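You operate a simulated robot arm through the tools that you are given. There is no shell and no other tool.

The job below is to be done with a simulated robot arm. You get a single attempt, and the scene is never put back.

TASK
Change the outlet plate for the 3 mm one and restart the jet.
Fine: shut the outlet and free the green screw first; old plate into the rack; tighten the screw before opening.

Only the result counts: the job must be done as asked and must still hold three seconds after the hand-in. Knocking over, shifting, dropping, spilling or breaking anything else fails it.

THE ROBOT
A 7-joint arm with a two-finger parallel gripper, fixed in place. Base frame: the origin is on the floor under the middle of its stand, x ahead of it, y to its left, z up; the work surface is at about z = 0.9. Lengths are in m, angles in rad, forces in N, time in s.
With the tool pointing down near the work surface it reaches from about 0.22 to 0.74 m from the base axis. Its first joint turns from -2.897 to 2.897 rad. Payload 1.57 kg.
The TCP is the grasp point between the finger pads, 0.03 m short of the fingertips. In the tool frame z runs along the fingers and y along their closing line. The gripper opens to 0.11 m. The fingers are 0.024 m wide and 0.012 m thick; the gripper's body (0.048 by 0.112 m) begins 0.078 m behind the TCP.
Orientation is that of the tool frame in the base frame, as a unit quaternion [x, y, z, w]. With the fingers straight down and closing along the base's y, the tool's x points along the base's -x, its y along +y and its z along -z.

THE INTERFACE
- The arm moves only by the tool drive_tool. Its argument "increments" is a list of rows, each a list of 3 entries, a list of its own where there are three numbers: the shift along the base's x, y, z in m, then the turn, a rotation vector about the base's x, y, z in rad, then the closure in counts, from 0 (fully open) to 255 (shut). In form: [[[dx, dy, dz], [wx, wy, wz], claw], ...]. A call has 1 to 20 rows; each row is the pose to reach, as a shift and turn from the pose commanded when the call began. Rows are played at 5 a second. More than 0.05 m and 0.15 rad between two rows, or a gripper value outside its range, and nothing of the call is played. A pose out of reach is approached as far as the arm can. The call stops where the force on the tool passes 40 N (or 10 N more than at its start, if that is more) or the arm is blocked; 0.2 s more then pass. Each finger travels about 0.045 m/s and halts on what it meets, pressing with about 40 N; the grip force reading is that of the motor and also rises with nothing between the fingers. The clock runs only during rows and for 0.2 s after the last one: add rows that repeat a pose to give the fingers time. The reply holds the time, the measured pose of the TCP, the force on the tool along the base axes, the opening and the grip force, in the units named above and with some noise, with the torque about the TCP (base axes, N m) and any sound that the robot's microphone picked up.
- Cameras (640 x 400 px; columns grow to the right, rows downward): "scene" is fixed at [0.2193, -0.5044, 1.746]; the picture's right is [1.00, -0.09, 0.00], its down [-0.05, -0.50, -0.86] and it looks along [0.08, 0.86, -0.50] (base axes); focal length 312 px, centre (320, 200). "wrist" rides on the gripper at [0.07, 0.016, -0.141] in the tool frame; the picture's right is [-0.23, 0.97, 0.00], its down [-0.86, -0.20, -0.48] and it looks along [-0.47, -0.11, 0.88] (tool axes); focal length 222 px, centre (320, 200). There is no depth. A picture from a camera that has moved, and an enlarged one, comes with that camera's place and axes in the base frame and with its lens. The place of the scene camera against the robot may be out by one fixed shift of up to 0.012 m in any direction.
- capture(camera): a new picture of that camera. No time passes.
- slide_trunk(by): slides the trunk up (or, below 0, down) by that many m; the arm rides with it, the base frame stays. It gives what a move gives, with no picture.
- inspect(camera, box): a new picture of the part [left, top, right, bottom] of that camera's present view, enlarged. No time passes.
- finish_job(): hands the job in; it is judged then, once.

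Places have to be worked out from the pictures, the camera data and where the tool is seen. Open the gripper and draw the arm clear of the work before you hand the job in, unless the task says otherwise.

The tools are called as a command line: name --argument value ..., lists and objects as JSON in quotes. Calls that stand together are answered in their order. drive_tool: Moves the arm, as the interface text tells. Its arguments: {"type":"object","properties":{"increments":{"type":"array","items":{"type":"array"}}},"required":["increments"]} The other tools are called the same way: slide_trunk (by) moves the trunk up or down; capture (camera) takes a picture; inspect (camera, box) takes an enlarged picture of a part of a camera's view; finish_job () hands the job in.

At the start:

```text
time: 0.0
ee_pos: [0.276, 0.3692, 1.3849]
tcp_rot: [0.0, 1.0, 0.0, 0.0]
contact_force: [-0.5, 0.1, -0.8]
moment: [-0.01, -0.03, 0.0]
gripper_width: 0.1098
grip_force: 0.0
trunk travel left (down, up): [-0.545, 0.045]
```

scene: 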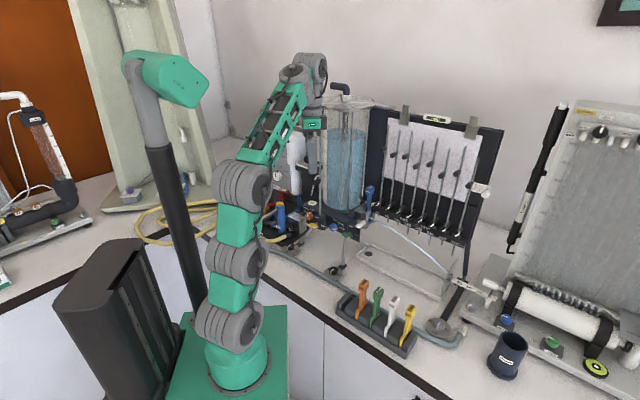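
wrist: 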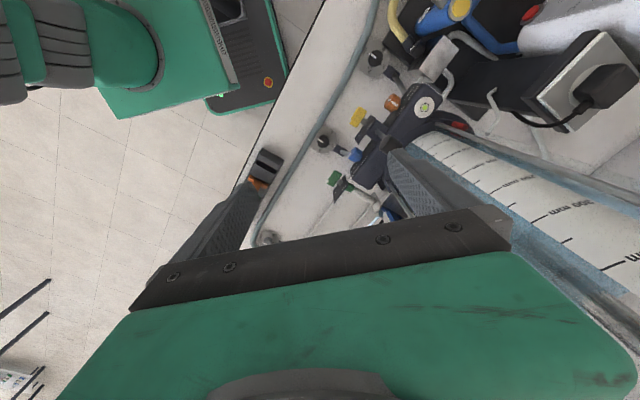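

I start by looking at the scene in detail: the tank with the outlet fitting, the rack of plates, and the surroundings.

inspect --camera "scene" --box '[240, 160, 400, 260]'

inspect --camera "scene" --box '[320, 260, 480, 360]'

inspect --camera "wrist" --box '[240, 20, 480, 240]'

inspect --camera "scene" --box '[360, 90, 520, 200]'

```text
4.00 times, centred on (320, 210) of scene
camera zoom: at [0.2193, -0.5044, 1.746], right [1.0, -0.09, 0.0], down [-0.05, -0.5, -0.86], along [0.08, 0.86, -0.5], focal length 1247 px, centre (320, 160)
```

zoom: 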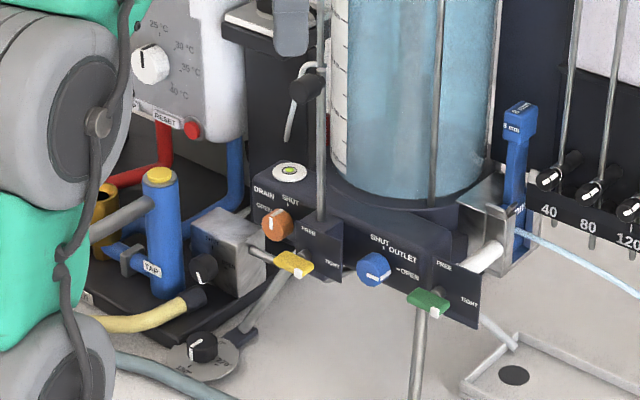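

```text
4.00 times, centred on (400, 310) of scene
camera zoom: at [0.2193, -0.5044, 1.746], right [1.0, -0.09, 0.0], down [-0.05, -0.5, -0.86], along [0.08, 0.86, -0.5], focal length 1247 px, centre (0, -240)
```

zoom: 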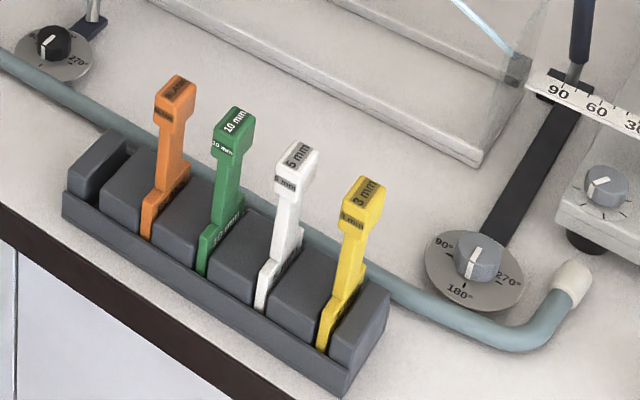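

```text
1.82 times, centred on (360, 130) of wrist
camera zoom: at [0.2068, 0.383, 1.5258], right [0.23, 0.97, 0.0], down [0.86, -0.2, 0.48], along [0.47, -0.11, -0.88], focal length 404 px, centre (247, 327)
```

zoom: 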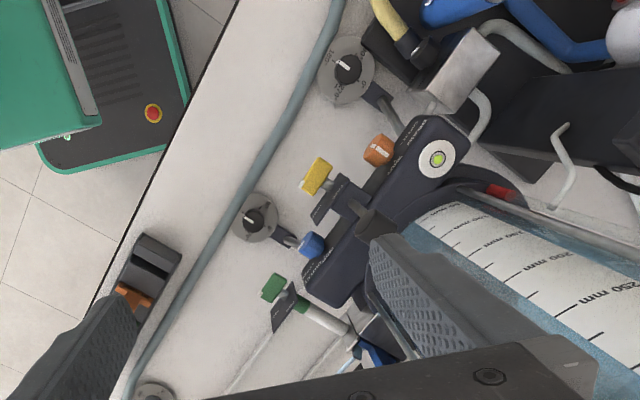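

```text
3.64 times, centred on (440, 145) of scene
camera zoom: at [0.2193, -0.5044, 1.746], right [1.0, -0.09, 0.0], down [-0.05, -0.5, -0.86], along [0.08, 0.86, -0.5], focal length 1134 px, centre (-116, 400)
```

zoom: 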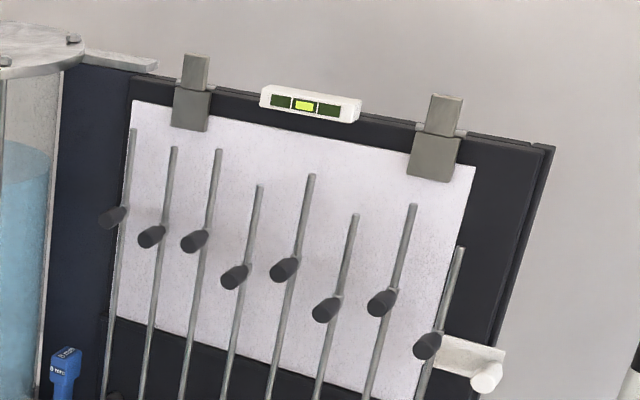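

The blue outlet knob and green screw triangulate to about (0.354, 0.422, 1.088) and (0.396, 0.370, 1.087); the rack with the 3 mm (yellow) plate is near (0.37–0.58, 0.2–0.1). I back the arm away from the tank and yaw so that the wrist camera faces the outlet block.

drive_tool --increments '[[[-0.02, -0.02, 0], [0, 0, 0.1], 0], [[-0.04, -0.04, 0], [0, 0, 0.22], 0], [[-0.06, -0.06, 0], [0, 0, 0.34], 0], [[-0.08, -0.08, 0], [0, 0, 0.46], 0], [[-0.09, -0.1, 0], [0, 0, 0.58], 0], [[-0.1, -0.12, 0], [0, 0, 0.7], 0], [[-0.1, -0.12, 0], [0, 0, 0.785], 0]]'

```text
time: 1.6
ee_pos: [0.1762, 0.2486, 1.3847]
tcp_rot: [-0.384, 0.923, 0.001, 0.0]
contact_force: [0.2, -0.1, 0.2]
moment: [-0.01, 0.0, 0.02]
gripper_width: 0.1103
grip_force: 0.0
trunk travel left (down, up): [-0.545, 0.045]
```

Now tilting the tool upward toward the block (axis (0.707,-0.707,0)) to get a frontal view.

drive_tool --increments '[[[0, 0, 0], [0.09, -0.09, 0], 0], [[0, 0, -0.01], [0.18, -0.18, 0], 0], [[0, 0, -0.02], [0.27, -0.27, 0], 0], [[0, 0, -0.03], [0.36, -0.36, 0], 0], [[0, 0, -0.04], [0.45, -0.45, 0], 0]]'

capture --camera "wrist"

capture --camera "scene"

```text
time: 2.8
ee_pos: [0.1691, 0.2383, 1.3588]
tcp_rot: [-0.362, 0.872, 0.128, 0.304]
contact_force: [2.9, 2.2, -7.9]
moment: [0.19, -0.2, -0.05]
gripper_width: 0.1101
grip_force: 0.0
out of reach, approached as far as the arm can: row 3, 4
trunk travel left (down, up): [-0.545, 0.045]
```

```text
taken
camera wrist: at [0.0581, 0.1468, 1.4265], right [-0.57, 0.81, 0.15], down [0.4, 0.12, 0.91], along [0.72, 0.57, -0.4], focal length 222 px, centre (320, 200)
```

wrist: 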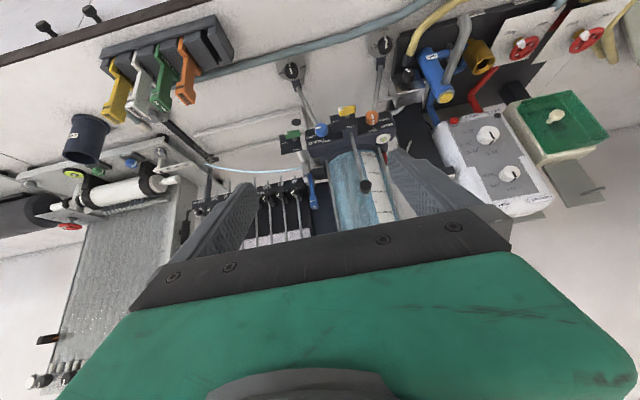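

```text
taken
```

scene: 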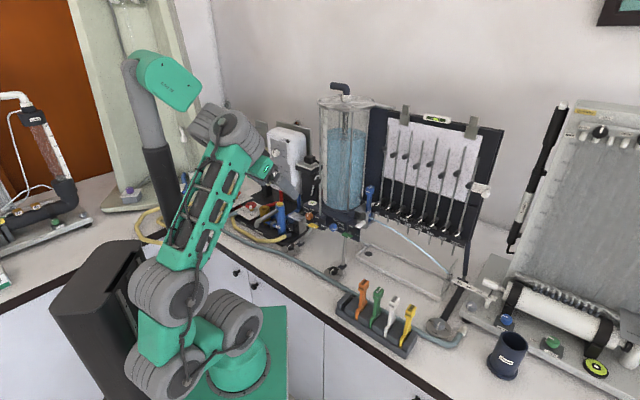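

Zooming into the latest wrist view to read knob, screw and plate details.

inspect --camera "wrist" --box '[270, 90, 410, 190]'

inspect --camera "scene" --box '[290, 170, 400, 250]'

inspect --camera "scene" --box '[318, 205, 368, 245]'

```text
4.00 times, centred on (340, 140) of wrist
camera zoom: at [0.0581, 0.1468, 1.4265], right [-0.57, 0.81, 0.15], down [0.4, 0.12, 0.91], along [0.72, 0.57, -0.4], focal length 888 px, centre (240, 440)
```

zoom: 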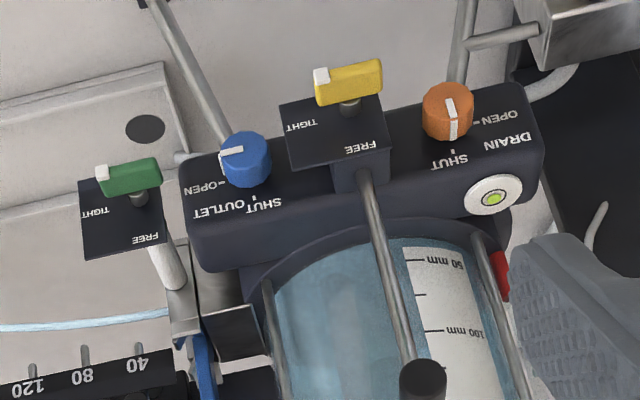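

```text
5.00 times, centred on (345, 210) of scene
camera zoom: at [0.2193, -0.5044, 1.746], right [1.0, -0.09, 0.0], down [-0.05, -0.5, -0.86], along [0.08, 0.86, -0.5], focal length 1559 px, centre (195, 150)
```

zoom: 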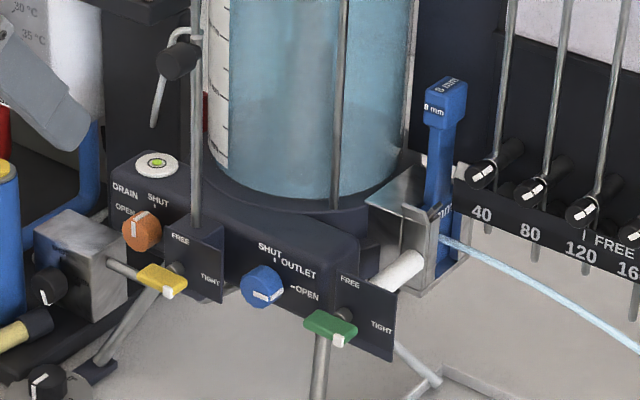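

```text
10.00 times, centred on (343, 225) of scene
camera zoom: at [0.2193, -0.5044, 1.746], right [1.0, -0.09, 0.0], down [-0.05, -0.5, -0.86], along [0.08, 0.86, -0.5], focal length 3117 px, centre (90, -50)
```

zoom: 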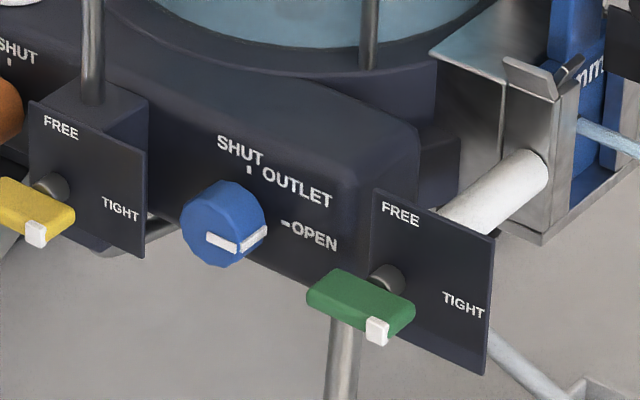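

The blue knob's marker points to OPEN (right), the green handle's white end to TIGHT (right); both must turn 90° counter-clockwise (seen from the front) for shut/free. I test a more horizontal tool pose further out and lower, to see what the arm can reach.

drive_tool --increments '[[[0.01, 0.01, -0.03], [0, 0, 0], 0], [[0.02, 0.02, -0.06], [0.0, 0.0, 0], 0], [[0.03, 0.03, -0.09], [0.07, -0.07, 0], 0], [[0.04, 0.04, -0.12], [0.14, -0.14, 0], 0], [[0.04, 0.04, -0.14], [0.21, -0.21, 0], 0]]'

capture --camera "scene"

capture --camera "wrist"

```text
time: 3.8
ee_pos: [0.1651, 0.285, 1.3589]
tcp_rot: [-0.47, 0.795, 0.2, 0.326]
contact_force: [0.2, 0.1, 0.0]
moment: [-0.03, 0.01, 0.03]
gripper_width: 0.1101
grip_force: 0.1
out of reach, approached as far as the arm can: row 2, 3, 4
trunk travel left (down, up): [-0.545, 0.045]
stopped in row 4: the arm was blocked; the commanded pose is now the measured one
```

```text
taken
```

scene: 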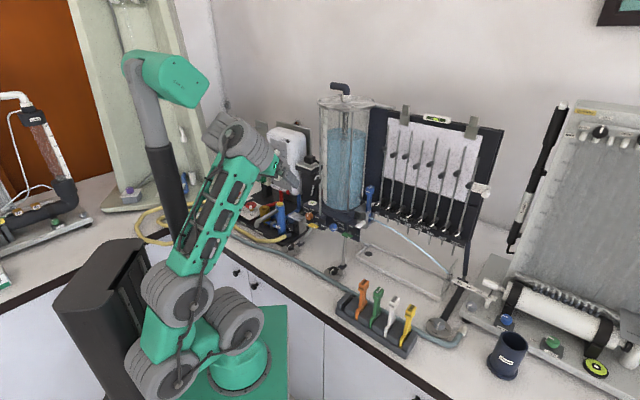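

```text
taken
camera wrist: at [0.0814, 0.1592, 1.4094], right [-0.78, 0.61, 0.17], down [0.31, 0.13, 0.94], along [0.55, 0.78, -0.29], focal length 222 px, centre (320, 200)
```

wrist: 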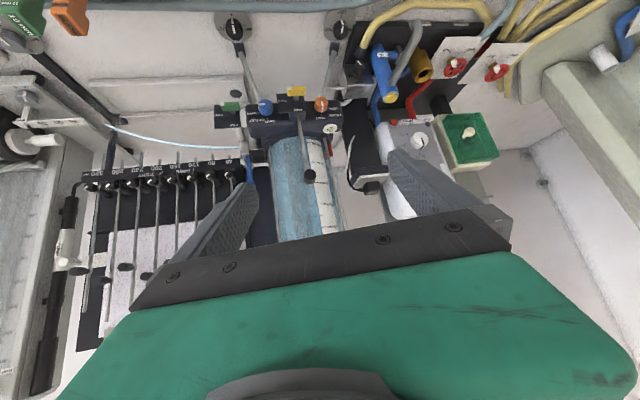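

The arm is fully folded here, so the shoulder is too high for a horizontal tool at this height. I unfold to a comfortable pose away from the block, then I will lower the trunk.

drive_tool --increments '[[[0.015, 0.005, 0.01], [-0.063, 0.044, -0.056], 0], [[0.03, 0.012, 0.02], [-0.126, 0.089, -0.112], 0], [[0.05, 0.02, 0.03], [-0.19, 0.133, -0.169], 0], [[0.066, 0.026, 0.041], [-0.253, 0.178, -0.225], 0], [[0.082, 0.033, 0.041], [-0.316, 0.222, -0.281], 0]]'

capture --camera "scene"

```text
time: 5.0
ee_pos: [0.2495, 0.3163, 1.4004]
tcp_rot: [-0.374, 0.906, 0.074, 0.183]
contact_force: [0.4, -0.1, 0.2]
moment: [0.01, 0.0, -0.01]
gripper_width: 0.1099
grip_force: 0.1
trunk travel left (down, up): [-0.545, 0.045]
```

```text
taken
```

scene: 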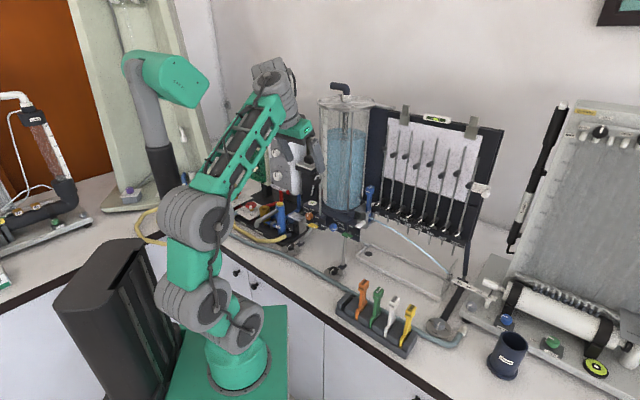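

Pose is clean. Lowering the trunk by 0.15 m and checking for clearance.

slide_trunk --by -0.15

capture --camera "scene"

capture --camera "wrist"

```text
time: 6.7
ee_pos: [0.2498, 0.3158, 1.2493]
tcp_rot: [-0.373, 0.906, 0.074, 0.184]
contact_force: [0.4, 0.2, -0.8]
moment: [-0.02, -0.01, 0.04]
gripper_width: 0.1101
grip_force: 0.2
trunk travel left (down, up): [-0.395, 0.195]
```

```text
taken
```

scene: 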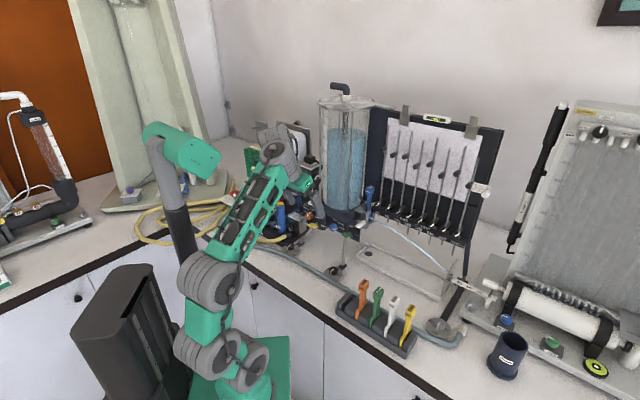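

```text
taken
camera wrist: at [0.1531, 0.2427, 1.3527], right [-0.54, 0.84, 0.09], down [0.57, 0.28, 0.77], along [0.62, 0.46, -0.63], focal length 222 px, centre (320, 200)
```

wrist: 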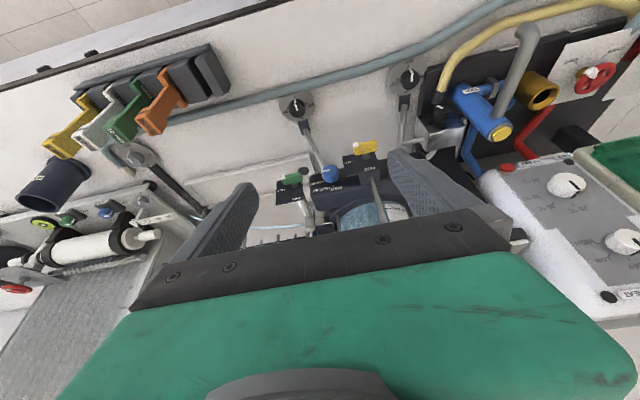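

The column and mast move with the trunk, so nothing is in the way. Lowering another 0.15 m; the fingertips stay well in front of the block.

slide_trunk --by -0.15

capture --camera "wrist"

```text
time: 8.5
ee_pos: [0.2491, 0.3148, 1.1007]
tcp_rot: [-0.373, 0.906, 0.074, 0.184]
contact_force: [-0.2, -0.5, -0.2]
moment: [0.02, 0.01, 0.03]
gripper_width: 0.1101
grip_force: 0.1
trunk travel left (down, up): [-0.245, 0.345]
```

```text
taken
camera wrist: at [0.1532, 0.2427, 1.2027], right [-0.54, 0.84, 0.09], down [0.57, 0.28, 0.77], along [0.62, 0.46, -0.63], focal length 222 px, centre (320, 200)
```

wrist: 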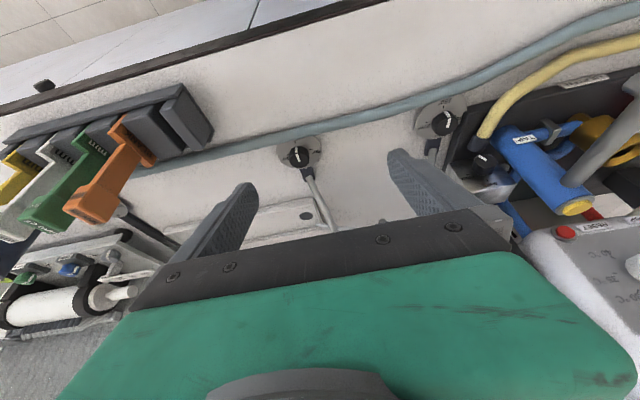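

Now tilting the tool up toward horizontal in place, keeping the TCP about 0.13 m in front of the knobs.

drive_tool --increments '[[[0, 0, 0.01], [0.09, -0.09, 0], 0], [[0, 0, 0.02], [0.18, -0.18, 0], 0], [[0, 0, 0.02], [0.27, -0.27, 0], 0], [[0, 0, 0.02], [0.36, -0.36, 0], 0], [[0, 0, 0.02], [0.45, -0.45, 0], 0], [[0, 0, 0.02], [0.54, -0.54, 0], 0]]'

capture --camera "wrist"

capture --camera "scene"

```text
time: 9.9
ee_pos: [0.2186, 0.3244, 1.1566]
tcp_rot: [-0.43, 0.762, 0.262, 0.406]
contact_force: [-0.1, -0.3, 0.0]
moment: [-0.02, 0.02, -0.04]
gripper_width: 0.11
grip_force: 0.1
out of reach, approached as far as the arm can: row 4, 5, 6
trunk travel left (down, up): [-0.245, 0.345]
stopped in row 6: the arm was blocked; the commanded pose is now the measured one
```

```text
taken
camera wrist: at [0.1278, 0.1959, 1.1732], right [-0.78, 0.58, 0.24], down [0.24, -0.08, 0.97], along [0.58, 0.81, -0.08], focal length 222 px, centre (320, 200)
```

wrist: 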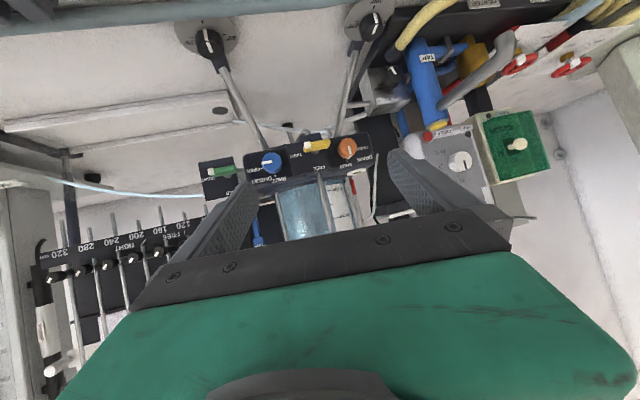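

```text
taken
```

scene: 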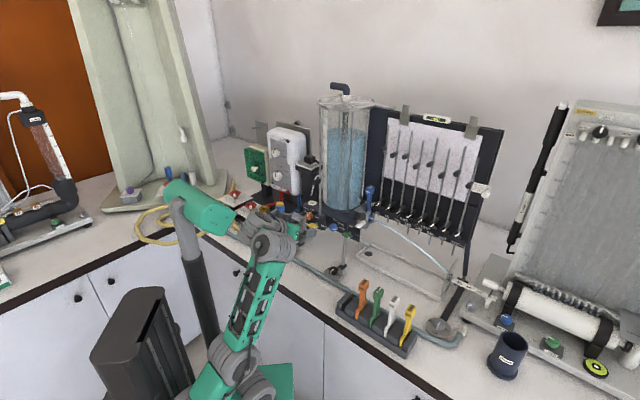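

The wrist limited at about 58° of tilt this close to the base. I move outward (still 5+ cm short of the knobs) and retry to bring the tool near horizontal with yaw 45°.

drive_tool --increments '[[[0.02, 0.01, -0.01], [0, 0, 0], 0], [[0.045, 0.02, -0.02], [0.0, 0.0, -0.07], 0], [[0.071, 0.036, -0.037], [0.05, -0.05, -0.14], 0], [[0.071, 0.036, -0.037], [0.1, -0.11, -0.2], 0], [[0.071, 0.036, -0.037], [0.15, -0.16, -0.24], 0], [[0.071, 0.036, -0.037], [0.202, -0.217, -0.275], 0]]'

capture --camera "wrist"

capture --camera "scene"

```text
time: 11.0
ee_pos: [0.264, 0.3476, 1.1921]
tcp_rot: [-0.418, 0.739, 0.284, 0.446]
contact_force: [-0.4, -0.1, 0.1]
moment: [0.0, -0.02, 0.0]
gripper_width: 0.1101
grip_force: 0.0
out of reach, approached as far as the arm can: row 1, 2, 3, 4, 5
trunk travel left (down, up): [-0.245, 0.345]
stopped in row 5: the arm was blocked; the commanded pose is now the measured one
```

```text
taken
camera wrist: at [0.1726, 0.218, 1.1921], right [-0.79, 0.56, 0.25], down [0.19, -0.17, 0.97], along [0.58, 0.81, 0.03], focal length 222 px, centre (320, 200)
```

wrist: 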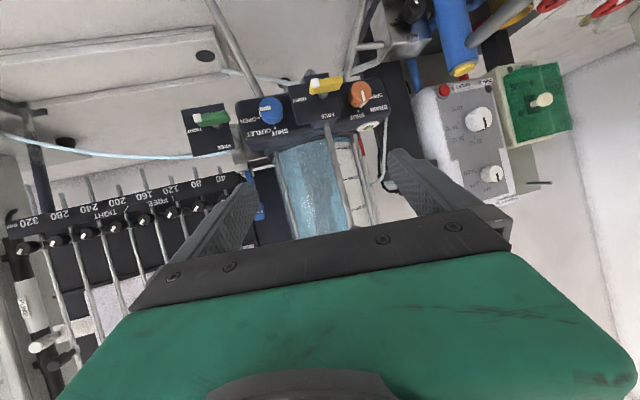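

```text
taken
```

scene: 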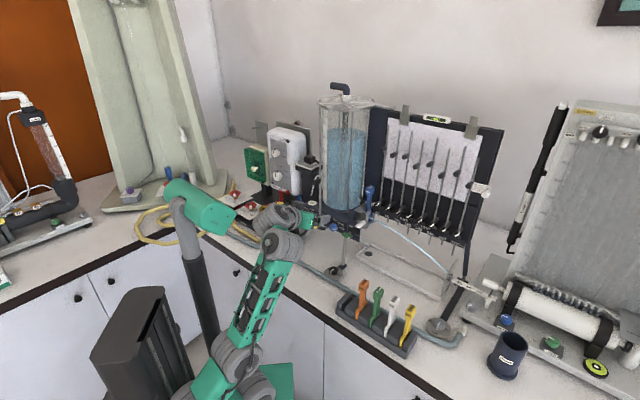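

The tool drifted rather than tilting further. I zoom on the arm to understand its posture and which joint is limiting.

inspect --camera "scene" --box '[150, 170, 390, 400]'

inspect --camera "wrist" --box '[170, 50, 410, 200]'

```text
1.74 times, centred on (270, 285) of scene
camera zoom: at [0.2193, -0.5044, 1.746], right [1.0, -0.09, 0.0], down [-0.05, -0.5, -0.86], along [0.08, 0.86, -0.5], focal length 542 px, centre (407, 52)
```

zoom: 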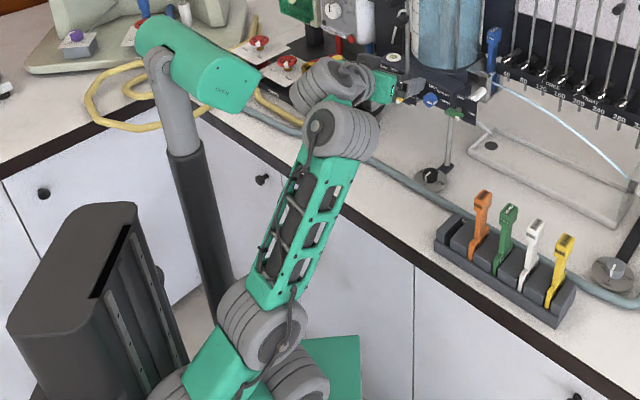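

```text
2.67 times, centred on (290, 125) of wrist
camera zoom: at [0.1726, 0.218, 1.1921], right [-0.79, 0.56, 0.25], down [0.19, -0.17, 0.97], along [0.58, 0.81, 0.03], focal length 592 px, centre (400, 400)
```

zoom: 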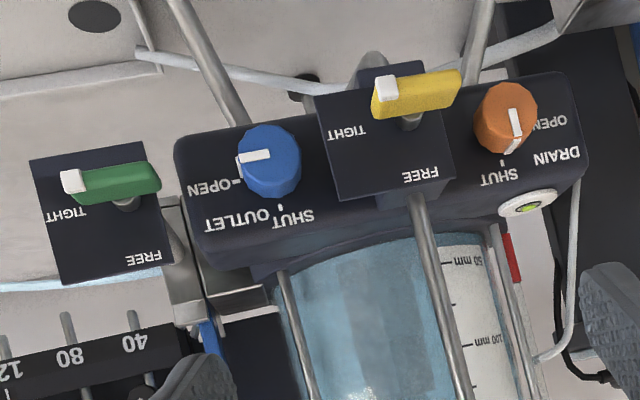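

The lower links are folded tightly, so the shoulder is still too high for a level tool. Fingertips are at u≈0.46 (handles start at u≈0.50), so I lower the trunk 0.1 m more and then lift the TCP back.

slide_trunk --by -0.1

drive_tool --increments '[[[-0.01, -0.01, 0.03], [0, 0, 0], 0], [[-0.01, -0.01, 0.06], [0, 0, -0.05], 0], [[-0.01, -0.01, 0.08], [0, 0, -0.1], 0], [[-0.01, -0.01, 0.09], [0.0, 0.0, -0.15], 0]]'

capture --camera "scene"

```text
time: 12.3
ee_pos: [0.2641, 0.3524, 1.085]
tcp_rot: [-0.419, 0.743, 0.282, 0.44]
contact_force: [0.8, -0.4, 0.9]
moment: [0.0, 0.0, 0.01]
gripper_width: 0.1101
grip_force: 0.0
trunk travel left (down, up): [-0.145, 0.445]
```

```text
time: 13.3
ee_pos: [0.2376, 0.3333, 1.1877]
tcp_rot: [-0.372, 0.76, 0.253, 0.469]
contact_force: [-0.1, -0.4, -0.2]
moment: [-0.01, -0.04, 0.04]
gripper_width: 0.1103
grip_force: 0.0
out of reach, approached as far as the arm can: row 4
trunk travel left (down, up): [-0.145, 0.445]
```

```text
taken
```

scene: 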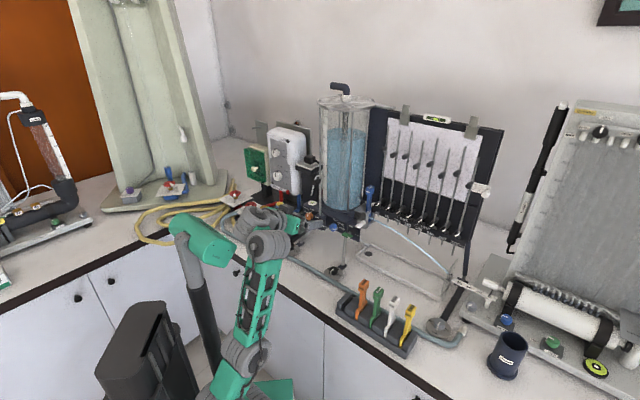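

Continuing: lower the trunk by the last 0.14 m and raise the TCP correspondingly.

slide_trunk --by -0.1

drive_tool --increments '[[[0, 0, 0.03], [0, 0, 0], 0], [[0, 0, 0.06], [0, 0, -0.05], 0], [[0, 0, 0.08], [0.05, -0.05, -0.1], 0], [[0, 0, 0.08], [0.1, -0.1, -0.12], 0], [[0, 0, 0.08], [0.15, -0.15, -0.12], 0]]'

capture --camera "scene"

```text
time: 14.7
ee_pos: [0.2382, 0.3336, 1.0865]
tcp_rot: [-0.372, 0.76, 0.253, 0.468]
contact_force: [0.2, 0.6, -0.1]
moment: [-0.01, 0.02, 0.02]
gripper_width: 0.1096
grip_force: 0.0
trunk travel left (down, up): [-0.045, 0.545]
```

```text
time: 15.9
ee_pos: [0.2377, 0.3349, 1.1707]
tcp_rot: [-0.311, 0.734, 0.247, 0.551]
contact_force: [0.1, -0.4, 0.5]
moment: [0.01, -0.04, 0.03]
gripper_width: 0.11
grip_force: 0.1
trunk travel left (down, up): [-0.045, 0.545]
```

```text
taken
```

scene: 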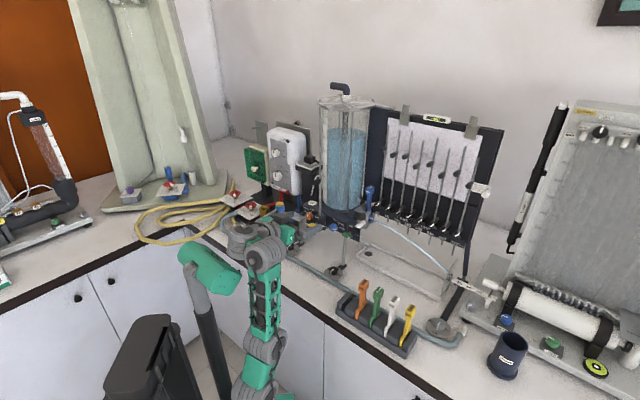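

That works well: the tool is now 16° below horizontal with yaw 47°. Let me view the block from here.

capture --camera "wrist"

inspect --camera "wrist" --box '[200, 80, 440, 220]'

```text
taken
camera wrist: at [0.12, 0.2319, 1.1414], right [-0.66, 0.71, 0.24], down [0.0, -0.32, 0.95], along [0.75, 0.63, 0.21], focal length 222 px, centre (320, 200)
```

wrist: 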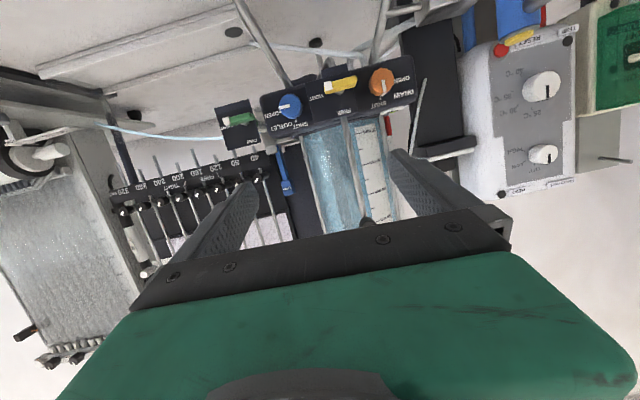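

```text
2.67 times, centred on (320, 150) of wrist
camera zoom: at [0.12, 0.2319, 1.1414], right [-0.66, 0.71, 0.24], down [0.0, -0.32, 0.95], along [0.75, 0.63, 0.21], focal length 592 px, centre (320, 333)
```

zoom: 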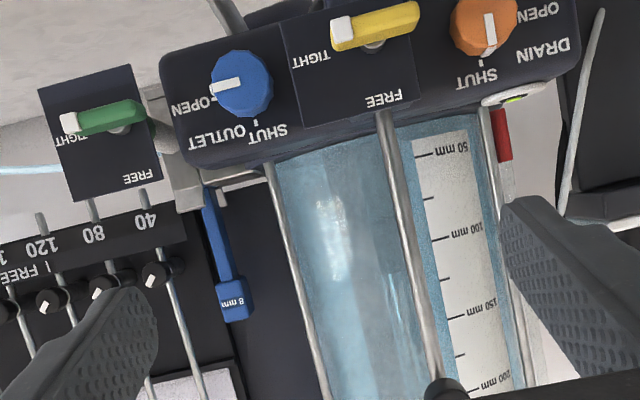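

Block, knobs and label plates are clearly visible now (upside-down view). I estimate the blue knob face at about (0.352, 0.418, 1.08), diameter ≈ 30 mm, block normal along azimuth ≈45°. I level the tool and line up with the knob from ~10 cm away.

drive_tool --increments '[[[0.006, -0.001, -0.02], [0.046, -0.051, -0.008], 0], [[0.013, -0.002, -0.04], [0.092, -0.102, -0.017], 0], [[0.02, -0.004, -0.06], [0.137, -0.154, -0.025], 0], [[0.026, -0.005, -0.086], [0.183, -0.205, -0.034], 0], [[0.026, -0.005, -0.086], [0.183, -0.205, -0.034], 0]]'

capture --camera "wrist"

capture --camera "scene"

```text
time: 17.1
ee_pos: [0.2552, 0.347, 1.1784]
tcp_rot: [-0.302, 0.705, 0.259, 0.587]
contact_force: [1.1, -0.3, 0.2]
moment: [-0.02, 0.01, 0.0]
gripper_width: 0.1102
grip_force: 0.0
out of reach, approached as far as the arm can: row 1, 2, 3, 4, 5
trunk travel left (down, up): [-0.045, 0.545]
```

```text
taken
camera wrist: at [0.1406, 0.2464, 1.1352], right [-0.68, 0.69, 0.23], down [-0.07, -0.38, 0.92], along [0.73, 0.61, 0.3], focal length 222 px, centre (320, 200)
```

wrist: 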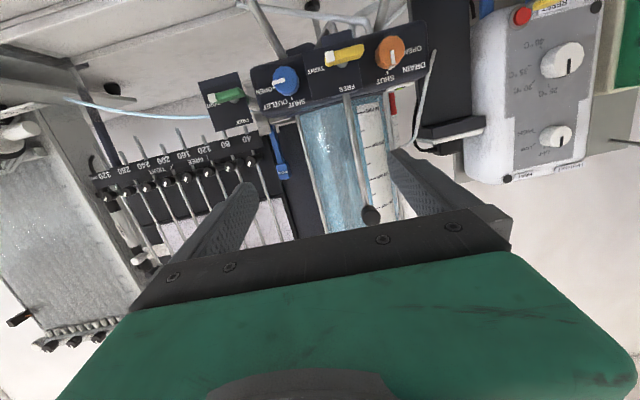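

```text
taken
```

scene: 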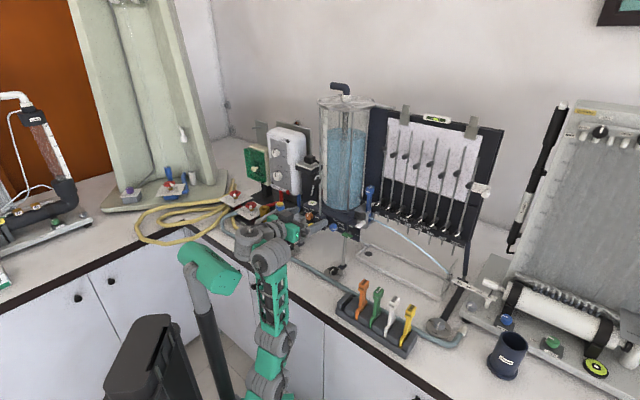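

The arm stays ~9 cm too high at this attitude. Let me look at the arm posture closely to understand it.

inspect --camera "scene" --box '[200, 200, 360, 400]'

```text
2.00 times, centred on (280, 300) of scene
camera zoom: at [0.2193, -0.5044, 1.746], right [1.0, -0.09, 0.0], down [-0.05, -0.5, -0.86], along [0.08, 0.86, -0.5], focal length 624 px, centre (400, 0)
```

zoom: 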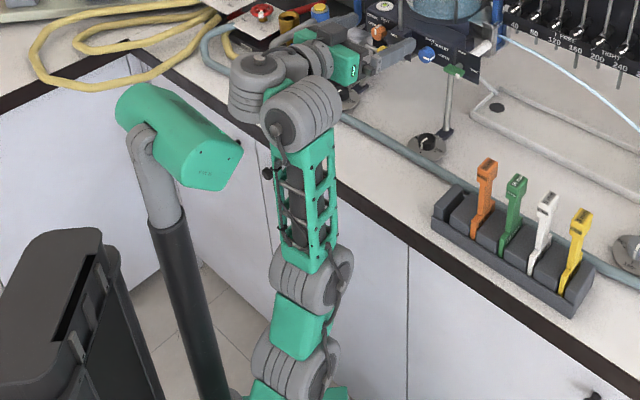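

I use the last 4.5 cm of trunk travel downward, then try a pose a bit farther out and lower.

slide_trunk --by -0.045

drive_tool --increments '[[[0.007, 0.003, 0], [0, 0, 0], 0], [[0.014, 0.006, -0.01], [0, 0, 0], 0], [[0.02, 0.009, -0.02], [0, 0, 0], 0], [[0.02, 0.009, -0.03], [0, 0, 0], 0], [[0.02, 0.009, -0.03], [0, 0, 0], 0]]'

capture --camera "wrist"

```text
time: 17.9
ee_pos: [0.2559, 0.3472, 1.1343]
tcp_rot: [-0.301, 0.705, 0.259, 0.588]
contact_force: [0.9, -0.3, 0.5]
moment: [0.04, 0.02, -0.01]
gripper_width: 0.1104
grip_force: 0.1
trunk travel left (down, up): [0.0, 0.59]
```

```text
time: 19.1
ee_pos: [0.2737, 0.3511, 1.1302]
tcp_rot: [-0.303, 0.708, 0.258, 0.583]
contact_force: [0.7, -0.5, 0.4]
moment: [0.0, -0.01, 0.01]
gripper_width: 0.1098
grip_force: 0.1
out of reach, approached as far as the arm can: row 2, 3, 4, 5
trunk travel left (down, up): [0.0, 0.59]
```

```text
taken
camera wrist: at [0.1581, 0.2498, 1.0871], right [-0.68, 0.69, 0.23], down [-0.06, -0.37, 0.93], along [0.73, 0.62, 0.29], focal length 222 px, centre (320, 200)
```

wrist: 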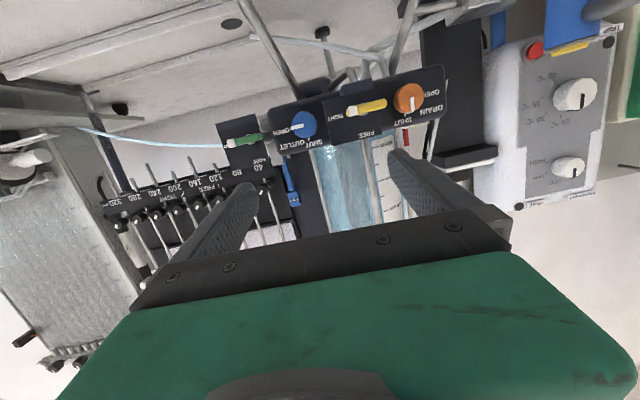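

Still stuck near z=1.13 at this attitude. I test whether rolling the tool about its own axis (needed anyway, so fingers close vertically) changes what is reachable.

drive_tool --increments '[[[-0.01, -0.01, 0.03], [-0.094, -0.101, 0.024], 0], [[-0.01, -0.01, 0.03], [-0.188, -0.202, 0.048], 0], [[-0.01, -0.01, 0.03], [-0.281, -0.302, 0.071], 0], [[-0.01, -0.01, 0.03], [-0.375, -0.403, 0.095], 0], [[-0.01, -0.01, 0.03], [-0.469, -0.504, 0.119], 0], [[-0.01, -0.01, 0.03], [-0.563, -0.605, 0.143], 0], [[-0.01, -0.01, 0.03], [-0.657, -0.706, 0.167], 0]]'

capture --camera "scene"

```text
time: 20.7
ee_pos: [0.258, 0.3366, 1.1519]
tcp_rot: [-0.597, 0.48, -0.049, 0.641]
contact_force: [-0.2, -0.3, -0.6]
moment: [-0.02, -0.03, -0.01]
gripper_width: 0.11
grip_force: 0.0
out of reach, approached as far as the arm can: row 1, 2, 3, 4, 5, 6, 7
trunk travel left (down, up): [0.0, 0.59]
```

```text
taken
```

scene: 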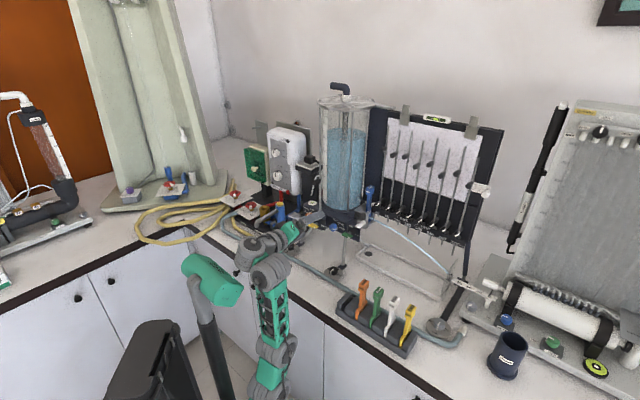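

Rolling works (last joint is the tool roll), but a level tool is limited by the wrist bend relative to the forearm. I look at the block from here for exact spacing around the blue knob.

capture --camera "wrist"

inspect --camera "wrist" --box '[200, 60, 380, 200]'

```text
taken
camera wrist: at [0.1923, 0.1944, 1.1237], right [-0.62, 0.42, -0.66], down [-0.68, 0.14, 0.72], along [0.4, 0.9, 0.2], focal length 222 px, centre (320, 200)
```

wrist: 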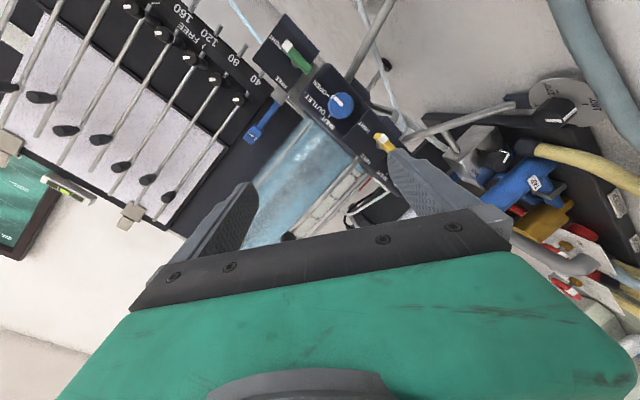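

```text
2.86 times, centred on (290, 130) of wrist
camera zoom: at [0.1923, 0.1944, 1.1237], right [-0.62, 0.42, -0.66], down [-0.68, 0.14, 0.72], along [0.4, 0.9, 0.2], focal length 635 px, centre (406, 400)
```

zoom: 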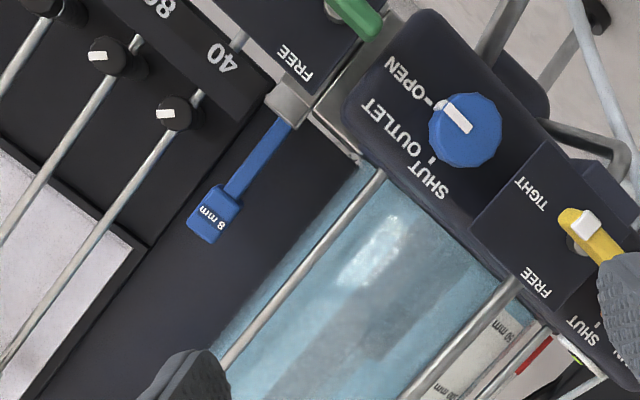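

The plate edge left of the blue knob leaves only ~9 mm, so I must grip the knob from above/below (vertical closing). I roll to a vertical closing line with the tool pitched ~28° down, which the arm should manage, and partly close the fingers.

drive_tool --increments '[[[0.0, 0.0, 0.02], [-0.12, -0.04, 0.033], 60], [[0.0, 0.0, 0.02], [-0.246, -0.079, 0.066], 100], [[0.01, 0.0, 0.02], [-0.369, -0.119, 0.099], 100], [[0.015, 0.005, 0.01], [-0.492, -0.158, 0.132], 100], [[0.02, 0.01, 0.0], [-0.615, -0.198, 0.165], 100], [[0.026, 0.012, -0.014], [-0.615, -0.198, 0.165], 100]]'

capture --camera "wrist"

capture --camera "scene"

```text
time: 22.1
ee_pos: [0.2672, 0.3375, 1.1095]
tcp_rot: [0.791, -0.328, 0.198, -0.476]
contact_force: [0.2, -1.1, 0.2]
moment: [-0.01, 0.0, -0.01]
gripper_width: 0.0669
grip_force: 0.0
out of reach, approached as far as the arm can: row 1, 2, 3, 4, 5, 6
trunk travel left (down, up): [0.0, 0.59]
```

```text
taken
camera wrist: at [0.2235, 0.1923, 1.1611], right [-0.48, -0.16, -0.86], down [-0.84, 0.37, 0.4], along [0.26, 0.91, -0.32], focal length 222 px, centre (320, 200)
```

wrist: 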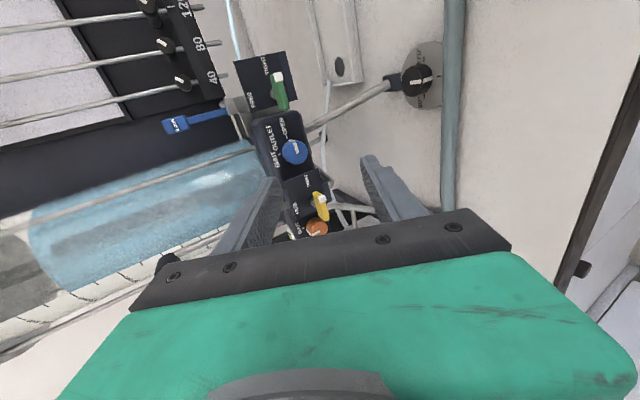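

```text
taken
```

scene: 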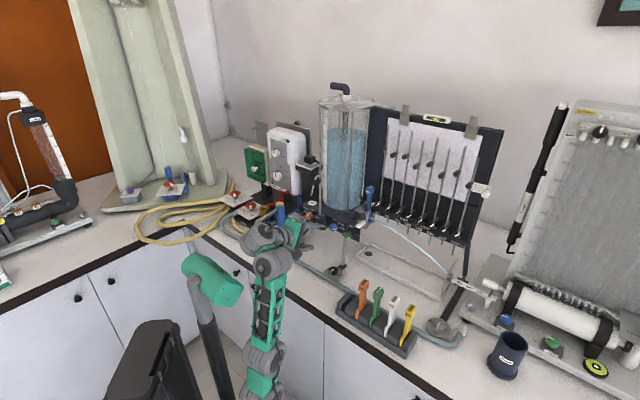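

Orientation is exactly as commanded, but reach outward is ~3 cm short at this trunk height. I raise the trunk a little and retry the same TCP target to see if the reach improves.

slide_trunk --by 0.06

drive_tool --increments '[[[0.0, 0.0, -0.02], [0, 0, 0], 100], [[0.0, 0.0, -0.04], [0, 0, 0], 100], [[0.0, 0.0, -0.06], [0, 0, 0], 100], [[0.0, 0.0, -0.06], [0, 0, 0], 100]]'

```text
time: 23.1
ee_pos: [0.2686, 0.3358, 1.1699]
tcp_rot: [0.791, -0.329, 0.198, -0.477]
contact_force: [-0.4, -0.5, 1.0]
moment: [-0.04, 0.03, -0.01]
gripper_width: 0.067
grip_force: 0.1
trunk travel left (down, up): [-0.06, 0.53]
```

```text
time: 24.1
ee_pos: [0.2706, 0.3396, 1.1297]
tcp_rot: [0.791, -0.329, 0.198, -0.476]
contact_force: [0.5, 1.4, -0.4]
moment: [0.02, 0.0, -0.02]
gripper_width: 0.0672
grip_force: 0.0
out of reach, approached as far as the arm can: row 3, 4
trunk travel left (down, up): [-0.06, 0.53]
```

drive_tool --increments '[[[0.007, 0.007, 0.03], [0, 0, 0], 100], [[0.014, 0.014, 0.03], [0, 0, 0], 100], [[0.021, 0.021, 0.03], [0, 0, 0], 100], [[0.021, 0.021, 0.03], [0, 0, 0], 100]]'

capture --camera "scene"

```text
time: 25.1
ee_pos: [0.2884, 0.3567, 1.1411]
tcp_rot: [0.79, -0.329, 0.198, -0.477]
contact_force: [-0.5, 0.5, 0.4]
moment: [0.01, -0.01, 0.01]
gripper_width: 0.0668
grip_force: 0.0
trunk travel left (down, up): [-0.06, 0.53]
```

```text
taken
```

scene: 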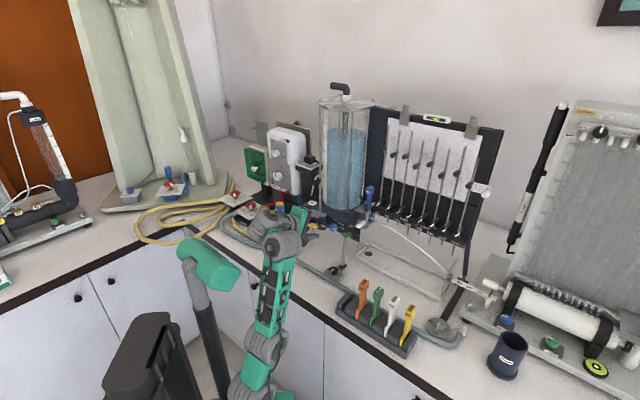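

This pose (u≈0.456, z≈1.141) is reached exactly. Let me look at the knob from here for measurement.

capture --camera "wrist"

inspect --camera "wrist" --box '[210, 40, 370, 240]'

```text
taken
camera wrist: at [0.2443, 0.2126, 1.1917], right [-0.48, -0.16, -0.86], down [-0.84, 0.37, 0.4], along [0.26, 0.91, -0.31], focal length 222 px, centre (320, 200)
```

wrist: 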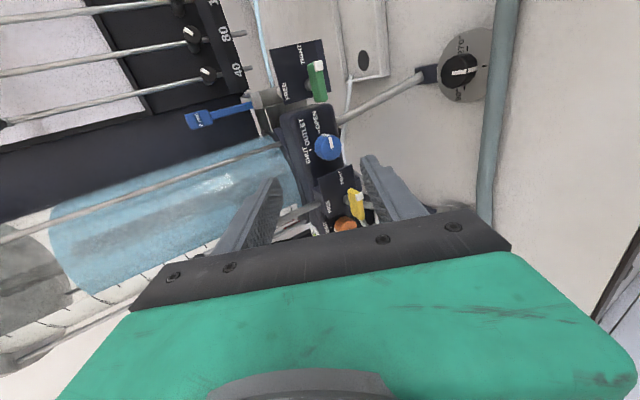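

```text
2.00 times, centred on (290, 140) of wrist
camera zoom: at [0.2443, 0.2126, 1.1917], right [-0.48, -0.16, -0.86], down [-0.84, 0.37, 0.4], along [0.26, 0.91, -0.31], focal length 444 px, centre (380, 320)
```

zoom: 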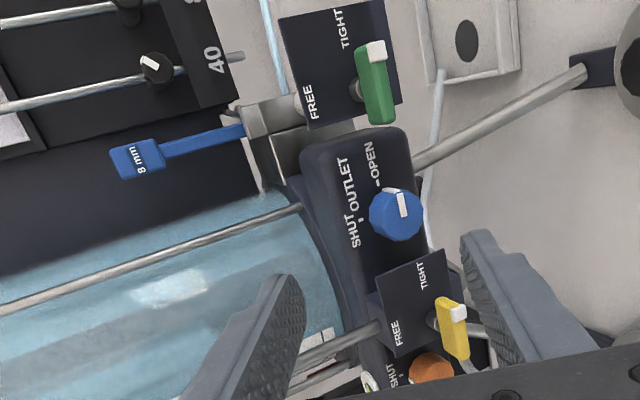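

Triangulating three wrist views, the blue knob's face centre is at (0.358, 0.422, 1.0775), the block face ~21 mm behind it; the green bar is ~36 mm long, centred near (0.394,0.364..,1.078). I advance carefully toward the knob with fingers above and below.

drive_tool --increments '[[[0.008, 0.007, -0.008], [0, 0, 0], 100], [[0.016, 0.0145, -0.015], [0, 0, 0], 100], [[0.024, 0.022, -0.022], [0, 0, 0], 100], [[0.0317, 0.029, -0.03], [0, 0, 0], 100], [[0.0317, 0.029, -0.03], [0, 0, 0], 100]]'

capture --camera "wrist"

capture --camera "scene"

```text
time: 26.3
ee_pos: [0.3214, 0.3848, 1.1096]
tcp_rot: [0.791, -0.329, 0.199, -0.477]
contact_force: [0.2, -0.2, 0.3]
moment: [0.0, -0.03, 0.0]
gripper_width: 0.067
grip_force: 0.1
trunk travel left (down, up): [-0.06, 0.53]
```

```text
taken
camera wrist: at [0.2763, 0.2423, 1.1615], right [-0.48, -0.16, -0.86], down [-0.84, 0.37, 0.4], along [0.26, 0.91, -0.31], focal length 222 px, centre (320, 200)
```

wrist: 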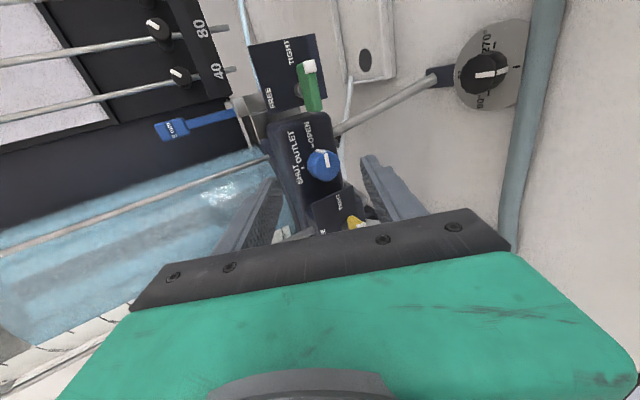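

```text
taken
```

scene: 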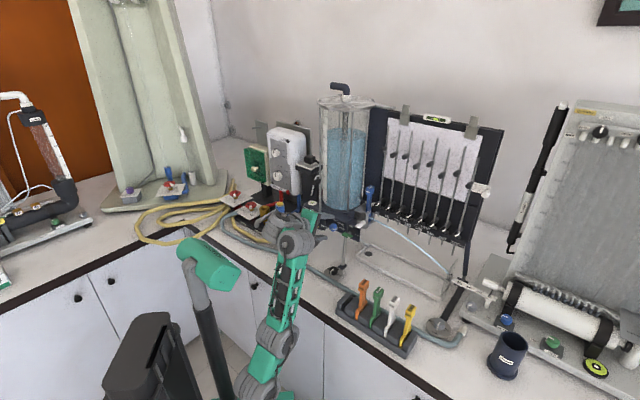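

Reached without any limit. Out here there may be room for a shallower pitch, so I test raising the tool by ~10° in place.

drive_tool --increments '[[[0.0, 0.0, 0.0], [0.06, -0.06, 0], 100], [[0.0, 0.0, 0.0], [0.123, -0.123, 0], 100], [[0.0, 0.0, 0.0], [0.123, -0.123, 0], 100]]'

```text
time: 27.1
ee_pos: [0.3256, 0.3953, 1.1309]
tcp_rot: [0.749, -0.311, 0.223, -0.541]
contact_force: [-0.3, -0.4, -0.1]
moment: [-0.01, 0.03, -0.03]
gripper_width: 0.0672
grip_force: 0.0
out of reach, approached as far as the arm can: row 1, 2, 3
trunk travel left (down, up): [-0.06, 0.53]
```

Shallower than ~28° isn't available here, so I use 28°. I set up a pre-grip: rotate the tool 24° clockwise about the knob's axis, fingers at ~48 mm opening, 4 cm short of the grip point.

drive_tool --increments '[[[-0.001, -0.002, -0.004], [0.035, 0.083, 0.007], 120], [[-0.002, -0.005, -0.008], [0.07, 0.167, 0.015], 144], [[-0.003, -0.008, -0.013], [0.105, 0.25, 0.022], 144], [[-0.0034, -0.0108, -0.018], [0.139, 0.333, 0.029], 144], [[-0.0034, -0.0108, -0.0209], [0.1742, 0.4166, 0.0365], 144], [[-0.0034, -0.0108, -0.0209], [0.1742, 0.4166, 0.0365], 144]]'

capture --camera "wrist"

```text
time: 28.5
ee_pos: [0.323, 0.3873, 1.1211]
tcp_rot: [0.733, -0.422, 0.028, -0.533]
contact_force: [-0.5, 0.1, 0.0]
moment: [-0.03, -0.02, -0.02]
gripper_width: 0.0479
grip_force: 0.1
out of reach, approached as far as the arm can: row 1, 2, 3, 4, 5, 6
trunk travel left (down, up): [-0.06, 0.53]
```

```text
taken
camera wrist: at [0.2895, 0.2328, 1.139], right [-0.72, 0.07, -0.69], down [-0.67, 0.21, 0.72], along [0.2, 0.98, -0.1], focal length 222 px, centre (320, 200)
```

wrist: 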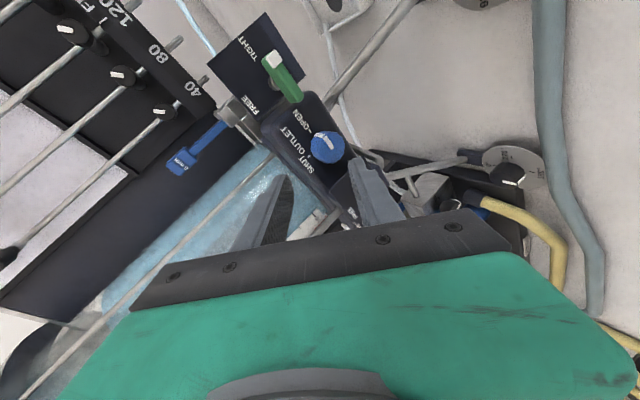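

Still ~3 cm too high at this attitude, limited relative to the trunk; fingertips are clear of the knob, so I lower the trunk 4 cm.

slide_trunk --by -0.035

capture --camera "wrist"

inspect --camera "wrist" --box '[220, 60, 420, 220]'

```text
time: 29.3
ee_pos: [0.3223, 0.3873, 1.0861]
tcp_rot: [0.732, -0.422, 0.03, -0.534]
contact_force: [0.4, -0.5, 0.2]
moment: [-0.03, -0.02, 0.0]
gripper_width: 0.048
grip_force: 0.1
trunk travel left (down, up): [-0.025, 0.565]
```

```text
taken
camera wrist: at [0.2896, 0.2328, 1.104], right [-0.72, 0.07, -0.69], down [-0.67, 0.21, 0.71], along [0.2, 0.98, -0.1], focal length 222 px, centre (320, 200)
```

wrist: 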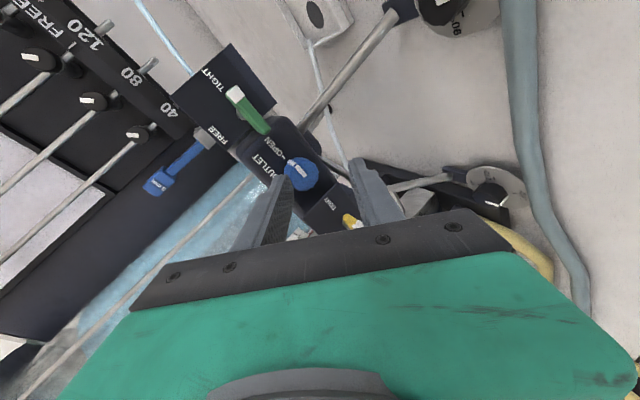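

```text
2.50 times, centred on (320, 140) of wrist
camera zoom: at [0.2896, 0.2328, 1.104], right [-0.72, 0.07, -0.69], down [-0.67, 0.21, 0.71], along [0.2, 0.98, -0.1], focal length 555 px, centre (320, 350)
```

zoom: 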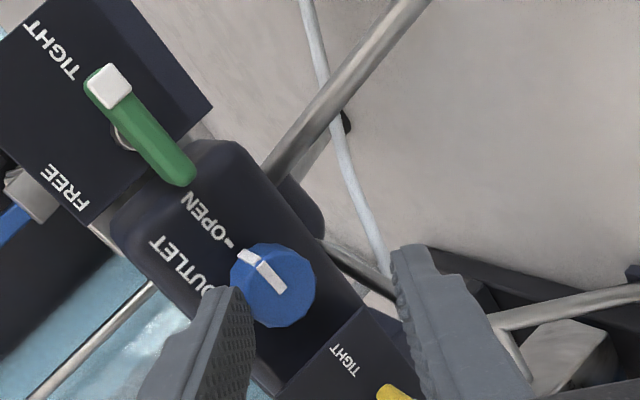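

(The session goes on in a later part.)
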